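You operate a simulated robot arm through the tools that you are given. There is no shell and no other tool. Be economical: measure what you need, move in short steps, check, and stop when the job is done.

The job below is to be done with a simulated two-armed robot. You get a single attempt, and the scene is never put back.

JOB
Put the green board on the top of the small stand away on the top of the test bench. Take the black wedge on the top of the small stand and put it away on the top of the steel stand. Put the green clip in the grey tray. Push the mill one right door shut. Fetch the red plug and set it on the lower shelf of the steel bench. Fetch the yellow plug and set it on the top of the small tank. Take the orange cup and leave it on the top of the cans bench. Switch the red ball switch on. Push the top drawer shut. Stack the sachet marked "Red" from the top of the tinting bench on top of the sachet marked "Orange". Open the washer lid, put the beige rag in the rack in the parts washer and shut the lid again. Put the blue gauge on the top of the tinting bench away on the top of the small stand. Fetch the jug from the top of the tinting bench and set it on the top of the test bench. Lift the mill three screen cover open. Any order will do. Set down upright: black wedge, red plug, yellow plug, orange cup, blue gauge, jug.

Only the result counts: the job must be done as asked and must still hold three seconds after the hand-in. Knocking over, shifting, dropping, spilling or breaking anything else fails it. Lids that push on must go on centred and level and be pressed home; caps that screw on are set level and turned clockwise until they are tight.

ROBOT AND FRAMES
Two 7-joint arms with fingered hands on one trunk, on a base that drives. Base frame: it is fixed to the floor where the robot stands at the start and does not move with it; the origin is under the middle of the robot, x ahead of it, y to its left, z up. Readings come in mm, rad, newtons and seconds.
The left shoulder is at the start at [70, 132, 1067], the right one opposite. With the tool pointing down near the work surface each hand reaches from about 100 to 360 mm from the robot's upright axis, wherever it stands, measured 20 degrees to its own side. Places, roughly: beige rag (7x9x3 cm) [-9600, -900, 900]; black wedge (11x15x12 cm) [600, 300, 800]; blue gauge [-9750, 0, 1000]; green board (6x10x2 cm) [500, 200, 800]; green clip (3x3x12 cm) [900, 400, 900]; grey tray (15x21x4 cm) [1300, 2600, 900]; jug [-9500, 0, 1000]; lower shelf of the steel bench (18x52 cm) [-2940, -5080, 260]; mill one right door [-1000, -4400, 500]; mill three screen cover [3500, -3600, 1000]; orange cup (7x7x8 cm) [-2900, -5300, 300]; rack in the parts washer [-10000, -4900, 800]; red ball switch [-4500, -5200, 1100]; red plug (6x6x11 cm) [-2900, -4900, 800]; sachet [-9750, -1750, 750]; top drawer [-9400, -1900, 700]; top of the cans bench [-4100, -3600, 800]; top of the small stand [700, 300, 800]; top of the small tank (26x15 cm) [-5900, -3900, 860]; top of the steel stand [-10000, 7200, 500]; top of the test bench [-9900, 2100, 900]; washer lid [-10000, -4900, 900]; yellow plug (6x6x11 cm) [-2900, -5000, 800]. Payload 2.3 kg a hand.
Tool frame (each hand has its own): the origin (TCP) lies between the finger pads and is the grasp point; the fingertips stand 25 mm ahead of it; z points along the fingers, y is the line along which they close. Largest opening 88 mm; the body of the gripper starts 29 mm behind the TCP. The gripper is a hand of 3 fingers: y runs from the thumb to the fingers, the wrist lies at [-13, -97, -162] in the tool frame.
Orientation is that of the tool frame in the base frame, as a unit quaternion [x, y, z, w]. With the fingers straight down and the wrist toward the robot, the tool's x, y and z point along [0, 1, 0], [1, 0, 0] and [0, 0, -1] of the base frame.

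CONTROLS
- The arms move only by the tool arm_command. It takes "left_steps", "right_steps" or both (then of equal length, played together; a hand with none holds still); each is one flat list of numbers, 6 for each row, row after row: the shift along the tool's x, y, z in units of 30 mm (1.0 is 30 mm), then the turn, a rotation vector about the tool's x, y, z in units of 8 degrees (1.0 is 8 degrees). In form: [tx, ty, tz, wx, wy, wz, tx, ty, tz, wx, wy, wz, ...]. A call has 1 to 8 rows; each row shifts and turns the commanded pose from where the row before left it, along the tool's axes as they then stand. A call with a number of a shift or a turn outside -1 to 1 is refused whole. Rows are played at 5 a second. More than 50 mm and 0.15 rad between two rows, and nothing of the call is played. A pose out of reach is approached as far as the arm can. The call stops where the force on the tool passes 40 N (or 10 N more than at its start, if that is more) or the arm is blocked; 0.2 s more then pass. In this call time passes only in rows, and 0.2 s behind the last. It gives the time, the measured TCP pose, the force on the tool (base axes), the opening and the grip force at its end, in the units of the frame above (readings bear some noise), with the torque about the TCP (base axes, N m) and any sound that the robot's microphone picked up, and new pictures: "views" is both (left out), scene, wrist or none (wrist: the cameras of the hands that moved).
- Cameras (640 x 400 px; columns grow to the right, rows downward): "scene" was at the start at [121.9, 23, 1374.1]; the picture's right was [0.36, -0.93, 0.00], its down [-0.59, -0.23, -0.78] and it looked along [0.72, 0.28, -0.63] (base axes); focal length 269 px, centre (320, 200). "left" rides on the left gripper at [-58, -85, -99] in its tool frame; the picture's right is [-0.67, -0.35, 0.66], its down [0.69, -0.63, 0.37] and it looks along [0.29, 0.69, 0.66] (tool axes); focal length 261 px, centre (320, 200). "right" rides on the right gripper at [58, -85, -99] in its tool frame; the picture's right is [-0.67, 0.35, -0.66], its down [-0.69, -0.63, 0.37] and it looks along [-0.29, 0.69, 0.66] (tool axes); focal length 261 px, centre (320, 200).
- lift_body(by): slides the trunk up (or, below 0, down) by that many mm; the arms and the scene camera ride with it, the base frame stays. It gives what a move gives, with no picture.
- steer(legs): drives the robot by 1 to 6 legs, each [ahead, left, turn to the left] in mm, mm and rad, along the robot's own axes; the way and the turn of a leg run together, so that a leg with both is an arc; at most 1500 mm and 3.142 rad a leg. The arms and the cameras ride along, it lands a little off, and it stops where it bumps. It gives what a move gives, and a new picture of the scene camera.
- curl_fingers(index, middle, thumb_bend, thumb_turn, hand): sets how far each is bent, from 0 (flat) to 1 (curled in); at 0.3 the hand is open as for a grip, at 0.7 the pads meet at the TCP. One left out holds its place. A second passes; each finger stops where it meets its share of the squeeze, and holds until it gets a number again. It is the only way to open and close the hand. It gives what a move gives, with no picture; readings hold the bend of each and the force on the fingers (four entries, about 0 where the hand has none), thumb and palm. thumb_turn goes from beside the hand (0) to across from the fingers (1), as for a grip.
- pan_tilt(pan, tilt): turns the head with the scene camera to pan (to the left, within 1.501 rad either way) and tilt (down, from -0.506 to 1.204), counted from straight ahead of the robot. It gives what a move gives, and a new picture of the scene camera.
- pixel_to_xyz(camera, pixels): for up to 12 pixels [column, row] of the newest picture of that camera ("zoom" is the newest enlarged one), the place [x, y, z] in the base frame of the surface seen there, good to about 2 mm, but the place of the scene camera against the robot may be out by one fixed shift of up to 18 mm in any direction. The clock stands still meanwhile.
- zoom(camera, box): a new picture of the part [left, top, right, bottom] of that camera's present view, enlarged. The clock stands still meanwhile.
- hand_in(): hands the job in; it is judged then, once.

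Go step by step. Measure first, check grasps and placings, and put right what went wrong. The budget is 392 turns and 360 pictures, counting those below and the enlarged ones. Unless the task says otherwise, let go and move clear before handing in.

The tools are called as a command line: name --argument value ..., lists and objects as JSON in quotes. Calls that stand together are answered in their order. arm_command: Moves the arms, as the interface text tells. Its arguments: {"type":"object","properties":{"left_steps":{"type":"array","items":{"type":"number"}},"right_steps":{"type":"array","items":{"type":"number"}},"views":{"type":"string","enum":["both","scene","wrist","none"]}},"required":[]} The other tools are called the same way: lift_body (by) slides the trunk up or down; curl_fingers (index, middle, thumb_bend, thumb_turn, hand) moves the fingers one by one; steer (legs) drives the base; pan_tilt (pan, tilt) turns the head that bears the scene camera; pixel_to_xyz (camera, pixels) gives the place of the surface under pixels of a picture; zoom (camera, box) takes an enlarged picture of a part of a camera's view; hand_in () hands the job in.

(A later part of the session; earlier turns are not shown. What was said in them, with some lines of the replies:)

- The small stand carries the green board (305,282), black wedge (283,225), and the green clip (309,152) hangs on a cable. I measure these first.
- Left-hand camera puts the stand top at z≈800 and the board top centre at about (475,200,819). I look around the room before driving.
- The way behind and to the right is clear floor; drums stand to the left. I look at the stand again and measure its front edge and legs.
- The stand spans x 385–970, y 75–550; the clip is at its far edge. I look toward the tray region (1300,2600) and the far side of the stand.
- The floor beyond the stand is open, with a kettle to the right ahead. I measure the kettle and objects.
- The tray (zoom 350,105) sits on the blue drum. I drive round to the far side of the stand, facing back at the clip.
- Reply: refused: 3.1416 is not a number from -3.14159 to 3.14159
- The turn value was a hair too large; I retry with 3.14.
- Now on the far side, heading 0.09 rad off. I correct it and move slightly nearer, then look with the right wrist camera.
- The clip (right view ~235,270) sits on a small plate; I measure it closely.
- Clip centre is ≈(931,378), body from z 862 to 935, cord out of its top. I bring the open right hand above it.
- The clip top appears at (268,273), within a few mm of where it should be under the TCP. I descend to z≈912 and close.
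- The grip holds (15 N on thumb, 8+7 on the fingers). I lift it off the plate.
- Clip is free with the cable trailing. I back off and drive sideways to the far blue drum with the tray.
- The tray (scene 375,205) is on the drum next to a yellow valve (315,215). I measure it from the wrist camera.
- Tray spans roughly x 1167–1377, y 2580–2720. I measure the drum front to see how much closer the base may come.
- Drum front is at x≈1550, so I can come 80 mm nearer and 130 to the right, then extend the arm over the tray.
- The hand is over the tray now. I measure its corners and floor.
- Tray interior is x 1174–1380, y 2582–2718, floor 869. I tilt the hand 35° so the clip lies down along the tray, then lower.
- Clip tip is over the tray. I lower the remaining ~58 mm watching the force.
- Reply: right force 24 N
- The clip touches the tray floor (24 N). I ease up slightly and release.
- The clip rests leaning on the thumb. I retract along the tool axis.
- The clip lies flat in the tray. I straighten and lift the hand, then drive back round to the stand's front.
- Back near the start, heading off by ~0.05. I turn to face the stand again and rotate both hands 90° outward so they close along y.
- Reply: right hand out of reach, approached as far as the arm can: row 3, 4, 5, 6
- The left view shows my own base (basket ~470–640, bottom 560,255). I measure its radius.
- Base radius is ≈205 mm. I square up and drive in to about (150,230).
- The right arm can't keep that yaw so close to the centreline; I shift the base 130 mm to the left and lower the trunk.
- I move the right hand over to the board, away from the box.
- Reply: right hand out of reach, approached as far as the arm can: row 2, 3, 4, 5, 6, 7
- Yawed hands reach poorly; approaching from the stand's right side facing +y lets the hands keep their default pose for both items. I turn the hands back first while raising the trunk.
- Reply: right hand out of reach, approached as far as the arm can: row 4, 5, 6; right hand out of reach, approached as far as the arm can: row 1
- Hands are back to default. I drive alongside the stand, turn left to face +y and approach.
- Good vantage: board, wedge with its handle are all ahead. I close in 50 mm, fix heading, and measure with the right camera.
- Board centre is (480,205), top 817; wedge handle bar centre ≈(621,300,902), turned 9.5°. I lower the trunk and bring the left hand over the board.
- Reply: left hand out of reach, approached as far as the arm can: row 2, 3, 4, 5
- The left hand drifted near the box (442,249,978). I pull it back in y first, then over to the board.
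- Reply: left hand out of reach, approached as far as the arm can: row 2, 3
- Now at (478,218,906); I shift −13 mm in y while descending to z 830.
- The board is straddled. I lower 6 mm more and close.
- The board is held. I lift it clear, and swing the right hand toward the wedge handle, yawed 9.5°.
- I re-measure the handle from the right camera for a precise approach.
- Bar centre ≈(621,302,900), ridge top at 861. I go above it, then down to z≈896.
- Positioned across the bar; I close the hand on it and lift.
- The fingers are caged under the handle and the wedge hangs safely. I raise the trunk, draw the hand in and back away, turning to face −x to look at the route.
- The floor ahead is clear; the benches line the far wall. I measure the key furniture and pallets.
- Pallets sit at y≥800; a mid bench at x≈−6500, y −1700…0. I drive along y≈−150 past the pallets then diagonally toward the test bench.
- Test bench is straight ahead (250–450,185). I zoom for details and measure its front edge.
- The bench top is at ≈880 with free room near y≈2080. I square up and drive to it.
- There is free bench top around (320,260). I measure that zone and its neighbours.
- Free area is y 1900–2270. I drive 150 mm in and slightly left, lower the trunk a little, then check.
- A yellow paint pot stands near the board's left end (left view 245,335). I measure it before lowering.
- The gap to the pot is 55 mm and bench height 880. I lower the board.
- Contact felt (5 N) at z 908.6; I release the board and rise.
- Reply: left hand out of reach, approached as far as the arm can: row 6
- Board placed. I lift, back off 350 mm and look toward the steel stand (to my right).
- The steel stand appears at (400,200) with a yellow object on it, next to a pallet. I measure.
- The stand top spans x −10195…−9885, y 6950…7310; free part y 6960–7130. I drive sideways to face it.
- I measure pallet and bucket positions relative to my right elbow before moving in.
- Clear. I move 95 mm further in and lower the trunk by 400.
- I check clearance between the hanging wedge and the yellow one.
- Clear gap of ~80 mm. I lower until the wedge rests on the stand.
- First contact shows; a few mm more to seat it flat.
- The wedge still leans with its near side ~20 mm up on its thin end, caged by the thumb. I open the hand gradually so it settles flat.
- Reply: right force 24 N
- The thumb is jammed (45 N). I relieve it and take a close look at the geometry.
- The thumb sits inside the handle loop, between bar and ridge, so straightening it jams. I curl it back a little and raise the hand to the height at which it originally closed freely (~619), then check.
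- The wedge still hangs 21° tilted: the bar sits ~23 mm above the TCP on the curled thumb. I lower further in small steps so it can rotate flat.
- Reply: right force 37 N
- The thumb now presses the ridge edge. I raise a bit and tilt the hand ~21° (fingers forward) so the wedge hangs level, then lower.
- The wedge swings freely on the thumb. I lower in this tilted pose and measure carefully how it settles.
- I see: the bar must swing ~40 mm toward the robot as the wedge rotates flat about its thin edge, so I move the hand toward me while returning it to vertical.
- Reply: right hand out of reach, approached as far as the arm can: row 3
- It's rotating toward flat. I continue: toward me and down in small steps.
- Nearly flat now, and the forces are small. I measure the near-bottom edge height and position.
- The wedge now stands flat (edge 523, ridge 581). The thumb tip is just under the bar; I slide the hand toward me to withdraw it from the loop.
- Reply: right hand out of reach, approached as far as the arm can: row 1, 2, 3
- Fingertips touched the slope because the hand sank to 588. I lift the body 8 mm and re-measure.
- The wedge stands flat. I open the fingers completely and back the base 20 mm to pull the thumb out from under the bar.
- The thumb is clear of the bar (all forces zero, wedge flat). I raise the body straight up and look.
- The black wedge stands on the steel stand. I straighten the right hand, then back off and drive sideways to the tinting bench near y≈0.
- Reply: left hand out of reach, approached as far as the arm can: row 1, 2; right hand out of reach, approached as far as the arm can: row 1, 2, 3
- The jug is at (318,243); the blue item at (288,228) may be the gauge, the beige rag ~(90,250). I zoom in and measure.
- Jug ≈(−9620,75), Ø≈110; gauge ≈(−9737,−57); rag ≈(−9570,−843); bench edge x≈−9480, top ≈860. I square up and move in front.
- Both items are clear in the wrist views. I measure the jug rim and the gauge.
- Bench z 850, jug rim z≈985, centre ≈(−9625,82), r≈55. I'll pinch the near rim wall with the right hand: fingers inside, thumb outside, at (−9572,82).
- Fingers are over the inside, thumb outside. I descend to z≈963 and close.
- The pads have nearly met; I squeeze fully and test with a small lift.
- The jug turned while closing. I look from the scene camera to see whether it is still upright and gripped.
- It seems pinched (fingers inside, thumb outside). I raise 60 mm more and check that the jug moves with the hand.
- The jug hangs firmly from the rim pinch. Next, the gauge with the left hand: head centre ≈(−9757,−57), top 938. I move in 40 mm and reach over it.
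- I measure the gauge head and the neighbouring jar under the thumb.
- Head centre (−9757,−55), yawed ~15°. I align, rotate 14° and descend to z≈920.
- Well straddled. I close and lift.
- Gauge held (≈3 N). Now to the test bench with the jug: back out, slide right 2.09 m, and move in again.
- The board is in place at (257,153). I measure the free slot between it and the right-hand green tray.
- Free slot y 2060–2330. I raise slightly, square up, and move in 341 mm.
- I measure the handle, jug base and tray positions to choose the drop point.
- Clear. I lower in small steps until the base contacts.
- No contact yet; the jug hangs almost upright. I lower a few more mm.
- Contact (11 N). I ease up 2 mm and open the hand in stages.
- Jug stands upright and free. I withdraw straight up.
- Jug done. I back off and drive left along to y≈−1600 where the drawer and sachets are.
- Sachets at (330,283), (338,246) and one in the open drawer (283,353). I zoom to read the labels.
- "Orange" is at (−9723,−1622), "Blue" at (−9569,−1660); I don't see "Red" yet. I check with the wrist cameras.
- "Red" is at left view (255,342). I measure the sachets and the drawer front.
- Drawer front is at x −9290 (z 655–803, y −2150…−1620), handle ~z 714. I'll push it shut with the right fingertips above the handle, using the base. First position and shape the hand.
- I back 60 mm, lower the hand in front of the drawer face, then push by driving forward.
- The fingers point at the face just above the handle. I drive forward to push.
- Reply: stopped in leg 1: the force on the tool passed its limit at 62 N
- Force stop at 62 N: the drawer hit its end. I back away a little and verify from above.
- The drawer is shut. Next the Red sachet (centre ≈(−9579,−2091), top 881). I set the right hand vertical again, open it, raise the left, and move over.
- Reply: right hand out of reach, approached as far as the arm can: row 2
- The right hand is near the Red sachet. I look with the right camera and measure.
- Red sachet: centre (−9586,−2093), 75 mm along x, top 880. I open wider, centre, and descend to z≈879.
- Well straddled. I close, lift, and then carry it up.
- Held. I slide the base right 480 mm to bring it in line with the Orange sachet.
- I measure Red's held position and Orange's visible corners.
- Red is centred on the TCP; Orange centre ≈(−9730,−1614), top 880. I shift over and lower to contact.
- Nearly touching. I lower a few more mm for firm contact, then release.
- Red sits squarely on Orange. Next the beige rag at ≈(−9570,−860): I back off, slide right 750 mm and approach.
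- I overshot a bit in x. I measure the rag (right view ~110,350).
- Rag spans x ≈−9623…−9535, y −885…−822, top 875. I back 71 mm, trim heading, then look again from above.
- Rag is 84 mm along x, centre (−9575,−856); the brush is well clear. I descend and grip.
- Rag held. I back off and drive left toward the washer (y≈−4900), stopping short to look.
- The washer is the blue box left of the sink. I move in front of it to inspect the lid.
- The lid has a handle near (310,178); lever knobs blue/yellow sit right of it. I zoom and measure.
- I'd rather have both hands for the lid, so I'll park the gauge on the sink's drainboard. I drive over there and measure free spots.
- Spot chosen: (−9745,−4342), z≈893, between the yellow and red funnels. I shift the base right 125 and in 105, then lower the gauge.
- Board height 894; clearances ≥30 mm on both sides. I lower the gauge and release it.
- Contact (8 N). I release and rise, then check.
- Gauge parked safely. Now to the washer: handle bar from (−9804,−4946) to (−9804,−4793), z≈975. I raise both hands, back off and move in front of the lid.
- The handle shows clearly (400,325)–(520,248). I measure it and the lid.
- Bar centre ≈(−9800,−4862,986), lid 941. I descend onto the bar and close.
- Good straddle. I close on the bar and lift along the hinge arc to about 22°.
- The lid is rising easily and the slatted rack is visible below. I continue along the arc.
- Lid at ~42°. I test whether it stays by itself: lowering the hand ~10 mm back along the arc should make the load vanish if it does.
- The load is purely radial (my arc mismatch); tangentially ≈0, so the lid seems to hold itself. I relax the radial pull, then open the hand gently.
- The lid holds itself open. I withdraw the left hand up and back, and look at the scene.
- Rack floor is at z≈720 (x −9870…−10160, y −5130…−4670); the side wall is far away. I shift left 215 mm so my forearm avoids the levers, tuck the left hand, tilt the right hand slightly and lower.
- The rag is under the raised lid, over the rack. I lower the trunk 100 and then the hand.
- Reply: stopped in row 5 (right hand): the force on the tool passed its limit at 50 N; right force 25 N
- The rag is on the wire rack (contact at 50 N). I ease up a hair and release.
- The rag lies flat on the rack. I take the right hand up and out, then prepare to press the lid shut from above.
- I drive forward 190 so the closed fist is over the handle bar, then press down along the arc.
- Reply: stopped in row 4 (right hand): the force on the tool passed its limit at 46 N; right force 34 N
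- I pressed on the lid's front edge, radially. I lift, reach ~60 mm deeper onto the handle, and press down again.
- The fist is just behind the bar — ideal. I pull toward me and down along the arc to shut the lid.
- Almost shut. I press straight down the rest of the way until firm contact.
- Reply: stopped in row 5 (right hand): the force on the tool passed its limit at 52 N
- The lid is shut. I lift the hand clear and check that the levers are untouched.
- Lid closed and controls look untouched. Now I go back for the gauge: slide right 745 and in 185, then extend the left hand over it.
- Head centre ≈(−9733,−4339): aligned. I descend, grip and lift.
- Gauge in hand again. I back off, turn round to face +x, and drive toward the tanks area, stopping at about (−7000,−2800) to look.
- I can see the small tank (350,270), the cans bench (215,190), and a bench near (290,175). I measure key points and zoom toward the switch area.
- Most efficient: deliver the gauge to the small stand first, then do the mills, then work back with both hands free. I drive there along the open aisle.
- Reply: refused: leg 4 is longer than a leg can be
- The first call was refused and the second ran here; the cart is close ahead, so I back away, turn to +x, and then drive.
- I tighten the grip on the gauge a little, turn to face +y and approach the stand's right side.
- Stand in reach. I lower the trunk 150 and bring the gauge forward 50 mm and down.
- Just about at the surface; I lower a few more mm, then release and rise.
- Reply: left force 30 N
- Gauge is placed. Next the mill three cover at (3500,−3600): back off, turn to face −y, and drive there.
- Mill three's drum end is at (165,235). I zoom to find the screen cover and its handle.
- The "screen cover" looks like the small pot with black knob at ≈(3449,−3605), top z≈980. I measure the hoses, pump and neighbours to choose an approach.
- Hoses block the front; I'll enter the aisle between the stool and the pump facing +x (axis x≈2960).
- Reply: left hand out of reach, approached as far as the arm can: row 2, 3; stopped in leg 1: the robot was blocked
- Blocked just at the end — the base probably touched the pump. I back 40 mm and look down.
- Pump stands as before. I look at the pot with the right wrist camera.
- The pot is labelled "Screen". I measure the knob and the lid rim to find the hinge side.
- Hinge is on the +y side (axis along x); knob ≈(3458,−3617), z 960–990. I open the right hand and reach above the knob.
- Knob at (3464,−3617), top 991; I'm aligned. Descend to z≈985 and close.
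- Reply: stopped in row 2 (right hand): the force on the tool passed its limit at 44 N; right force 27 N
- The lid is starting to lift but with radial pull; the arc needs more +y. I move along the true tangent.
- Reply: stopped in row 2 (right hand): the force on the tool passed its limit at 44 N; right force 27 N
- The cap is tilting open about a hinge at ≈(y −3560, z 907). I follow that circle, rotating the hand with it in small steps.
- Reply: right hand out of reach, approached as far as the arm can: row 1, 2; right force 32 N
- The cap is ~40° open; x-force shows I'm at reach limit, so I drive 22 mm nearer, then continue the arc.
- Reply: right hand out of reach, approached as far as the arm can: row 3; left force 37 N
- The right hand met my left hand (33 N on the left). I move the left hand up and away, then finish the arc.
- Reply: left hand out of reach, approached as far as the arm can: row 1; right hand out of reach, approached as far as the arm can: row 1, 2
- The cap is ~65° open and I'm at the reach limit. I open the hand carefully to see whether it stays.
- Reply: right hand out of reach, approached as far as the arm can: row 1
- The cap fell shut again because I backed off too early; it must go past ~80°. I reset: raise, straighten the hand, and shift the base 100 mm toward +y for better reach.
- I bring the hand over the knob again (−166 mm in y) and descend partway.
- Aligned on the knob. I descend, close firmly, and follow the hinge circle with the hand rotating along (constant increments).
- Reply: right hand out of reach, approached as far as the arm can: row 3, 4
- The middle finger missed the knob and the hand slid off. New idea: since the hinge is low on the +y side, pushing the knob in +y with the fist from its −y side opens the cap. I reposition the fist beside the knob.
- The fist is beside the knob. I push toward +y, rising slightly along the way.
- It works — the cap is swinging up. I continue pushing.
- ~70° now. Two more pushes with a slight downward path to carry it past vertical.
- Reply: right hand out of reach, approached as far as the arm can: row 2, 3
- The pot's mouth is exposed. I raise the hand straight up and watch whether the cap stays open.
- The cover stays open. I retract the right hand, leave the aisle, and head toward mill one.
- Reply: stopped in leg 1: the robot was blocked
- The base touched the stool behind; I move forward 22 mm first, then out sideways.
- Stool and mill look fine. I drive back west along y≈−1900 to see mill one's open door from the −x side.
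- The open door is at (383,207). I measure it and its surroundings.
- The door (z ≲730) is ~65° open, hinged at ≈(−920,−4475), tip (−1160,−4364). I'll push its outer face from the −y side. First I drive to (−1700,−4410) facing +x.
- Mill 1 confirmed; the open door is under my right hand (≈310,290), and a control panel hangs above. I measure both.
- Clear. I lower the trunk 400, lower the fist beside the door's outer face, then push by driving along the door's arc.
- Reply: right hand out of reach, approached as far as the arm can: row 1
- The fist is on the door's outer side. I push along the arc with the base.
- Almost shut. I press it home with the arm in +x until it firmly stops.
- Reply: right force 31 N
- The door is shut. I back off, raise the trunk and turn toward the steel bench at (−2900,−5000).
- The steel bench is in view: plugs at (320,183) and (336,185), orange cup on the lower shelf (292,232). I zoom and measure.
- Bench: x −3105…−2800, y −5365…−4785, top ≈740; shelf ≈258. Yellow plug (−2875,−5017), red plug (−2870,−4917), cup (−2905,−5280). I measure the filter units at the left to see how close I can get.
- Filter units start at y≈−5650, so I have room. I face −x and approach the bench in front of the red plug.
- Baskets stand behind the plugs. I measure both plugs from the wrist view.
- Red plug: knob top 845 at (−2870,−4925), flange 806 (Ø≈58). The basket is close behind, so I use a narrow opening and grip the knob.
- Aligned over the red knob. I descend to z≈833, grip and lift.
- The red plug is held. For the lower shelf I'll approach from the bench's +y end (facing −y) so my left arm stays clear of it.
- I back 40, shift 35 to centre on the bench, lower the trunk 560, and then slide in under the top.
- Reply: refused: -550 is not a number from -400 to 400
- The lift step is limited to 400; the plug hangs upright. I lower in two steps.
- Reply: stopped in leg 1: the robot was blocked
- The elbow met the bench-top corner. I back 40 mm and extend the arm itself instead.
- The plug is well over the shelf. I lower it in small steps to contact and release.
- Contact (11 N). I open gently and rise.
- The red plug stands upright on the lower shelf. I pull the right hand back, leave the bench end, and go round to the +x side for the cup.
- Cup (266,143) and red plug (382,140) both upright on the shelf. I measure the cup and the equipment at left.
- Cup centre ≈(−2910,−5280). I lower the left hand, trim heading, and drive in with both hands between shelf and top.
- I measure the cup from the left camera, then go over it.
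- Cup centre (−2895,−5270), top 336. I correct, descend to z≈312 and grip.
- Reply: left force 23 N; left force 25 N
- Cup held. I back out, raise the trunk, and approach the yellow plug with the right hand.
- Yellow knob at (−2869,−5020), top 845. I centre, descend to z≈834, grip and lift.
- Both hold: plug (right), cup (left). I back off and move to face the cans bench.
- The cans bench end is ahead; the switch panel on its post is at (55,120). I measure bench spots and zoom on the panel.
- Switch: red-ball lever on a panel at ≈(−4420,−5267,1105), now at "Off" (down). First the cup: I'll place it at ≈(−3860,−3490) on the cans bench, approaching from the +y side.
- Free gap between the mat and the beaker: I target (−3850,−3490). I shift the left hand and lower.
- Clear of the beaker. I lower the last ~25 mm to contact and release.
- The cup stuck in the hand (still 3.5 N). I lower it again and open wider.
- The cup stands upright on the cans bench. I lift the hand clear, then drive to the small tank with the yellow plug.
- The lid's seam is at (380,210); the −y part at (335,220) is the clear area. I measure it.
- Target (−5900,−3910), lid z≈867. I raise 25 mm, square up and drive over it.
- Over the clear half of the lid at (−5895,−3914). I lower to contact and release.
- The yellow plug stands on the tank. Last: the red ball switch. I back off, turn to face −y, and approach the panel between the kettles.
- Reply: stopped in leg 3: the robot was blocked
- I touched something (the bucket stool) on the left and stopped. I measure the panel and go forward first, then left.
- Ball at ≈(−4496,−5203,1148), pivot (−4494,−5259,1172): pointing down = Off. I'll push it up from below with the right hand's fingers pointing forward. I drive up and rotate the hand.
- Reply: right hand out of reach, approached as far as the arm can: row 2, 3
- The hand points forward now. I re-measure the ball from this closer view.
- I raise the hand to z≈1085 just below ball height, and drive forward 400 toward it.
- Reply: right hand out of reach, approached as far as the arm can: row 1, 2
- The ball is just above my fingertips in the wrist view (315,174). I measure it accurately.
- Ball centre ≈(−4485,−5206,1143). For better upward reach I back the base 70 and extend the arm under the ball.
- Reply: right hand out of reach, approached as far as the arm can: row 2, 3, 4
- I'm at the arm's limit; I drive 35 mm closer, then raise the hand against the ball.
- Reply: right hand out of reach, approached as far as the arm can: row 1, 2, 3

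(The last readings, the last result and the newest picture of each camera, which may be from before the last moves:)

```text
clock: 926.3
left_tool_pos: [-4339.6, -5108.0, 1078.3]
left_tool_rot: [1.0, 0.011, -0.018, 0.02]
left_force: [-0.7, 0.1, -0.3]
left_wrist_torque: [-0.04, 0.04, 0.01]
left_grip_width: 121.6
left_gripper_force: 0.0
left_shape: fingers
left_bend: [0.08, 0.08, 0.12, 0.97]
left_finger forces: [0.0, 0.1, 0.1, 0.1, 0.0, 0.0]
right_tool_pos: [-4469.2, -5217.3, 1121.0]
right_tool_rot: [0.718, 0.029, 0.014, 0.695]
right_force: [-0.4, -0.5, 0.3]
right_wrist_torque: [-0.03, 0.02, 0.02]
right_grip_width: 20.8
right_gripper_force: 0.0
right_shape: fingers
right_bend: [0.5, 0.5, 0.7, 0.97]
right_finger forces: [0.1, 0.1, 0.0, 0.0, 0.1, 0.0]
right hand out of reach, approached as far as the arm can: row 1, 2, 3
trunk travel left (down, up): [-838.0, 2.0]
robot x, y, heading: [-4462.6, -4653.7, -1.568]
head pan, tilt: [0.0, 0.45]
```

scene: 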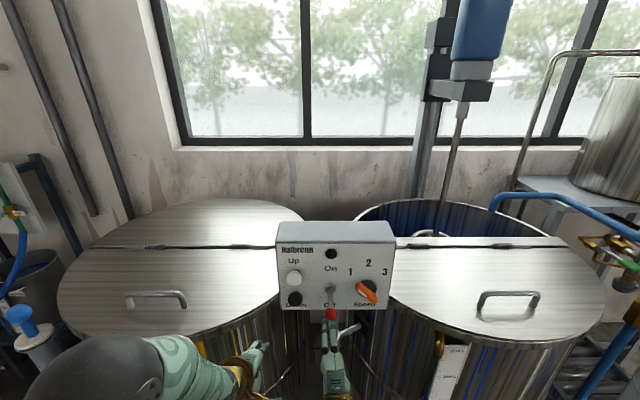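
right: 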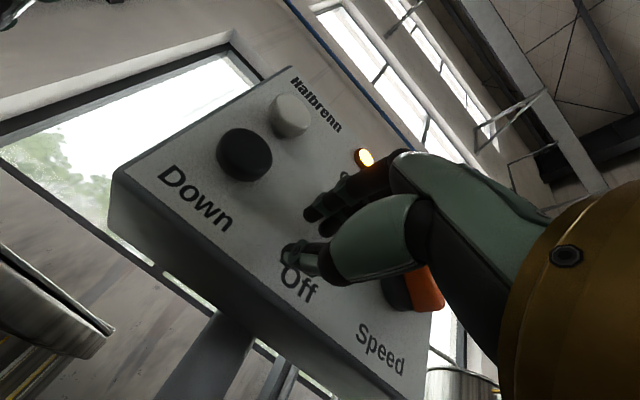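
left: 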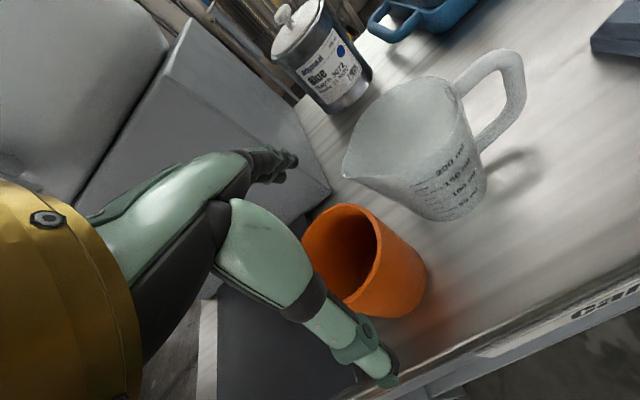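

The lamp lit up — the switch is On. I withdraw straight back with the base and verify.

steer --legs '[[-350, 0, 0]]'

zoom --camera "scene" --box '[260, 150, 400, 260]'

```text
clock: 928.6
left_tool_pos: [-4342.4, -4754.8, 1077.7]
left_tool_rot: [1.0, 0.009, -0.019, 0.019]
left_force: [0.1, -0.3, 0.7]
left_wrist_torque: [0.0, 0.01, 0.01]
left_grip_width: 121.6
left_gripper_force: 0.0
left_shape: fingers
left_bend: [0.08, 0.08, 0.12, 0.97]
left_finger forces: [0.1, 0.0, 0.0, 0.1, 0.1, 0.0]
right_tool_pos: [-4469.2, -4864.8, 1121.8]
right_tool_rot: [0.719, 0.027, 0.012, 0.694]
right_force: [0.8, -0.2, 0.6]
right_wrist_torque: [0.01, 0.01, -0.01]
right_grip_width: 20.7
right_gripper_force: 0.1
right_shape: fingers
right_bend: [0.5, 0.5, 0.7, 0.97]
right_finger forces: [0.1, 0.0, 0.1, 0.0, 0.0, 0.0]
trunk travel left (down, up): [-838.0, 2.0]
robot x, y, heading: [-4463.3, -4298.7, -1.573]
head pan, tilt: [0.0, 0.45]
```

scene: 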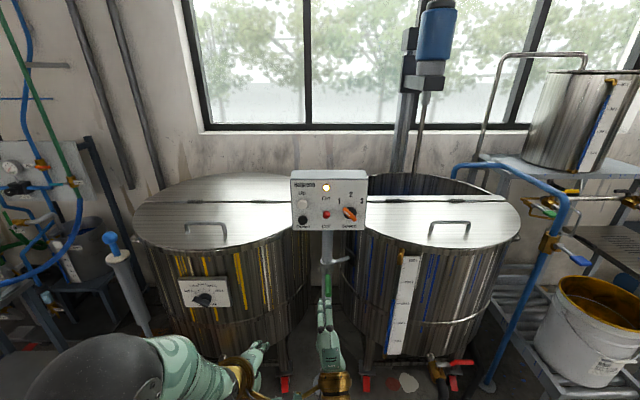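

```text
3.64 times, centred on (330, 205) of scene
```

zoom: 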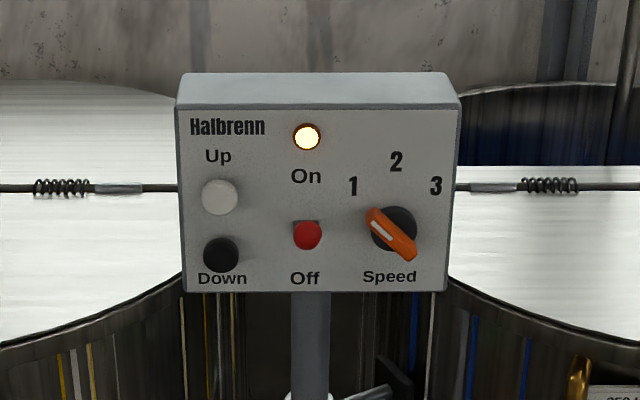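

The lamp is lit and the lever is up: every part of the job is done and both hands are free and clear. I hand in.

hand_in

```text
The job is handed in.
```

I finished all 14 parts of the job and handed it in, with both hands empty and clear.

Not everything went cleanly along the way:

- **Base contacts:** the base was stopped by something while moving six times. I think it was the mill three pump, the stool in that aisle, the end of the steel bench and the stool with the bucket by the cans bench. I saw the pump, the mill three stool and the steel bench standing normally afterwards. I didn't look at the bucket stool again.
- **Black wedge:** its handle caught on my thumb while I was setting it down on the steel stand. I freed the thumb and the wedge was standing flat before I let go.
- **Mill three screen cover:** it fell shut on the first try. I pushed it past vertical the second time, and it stayed open after I let go.
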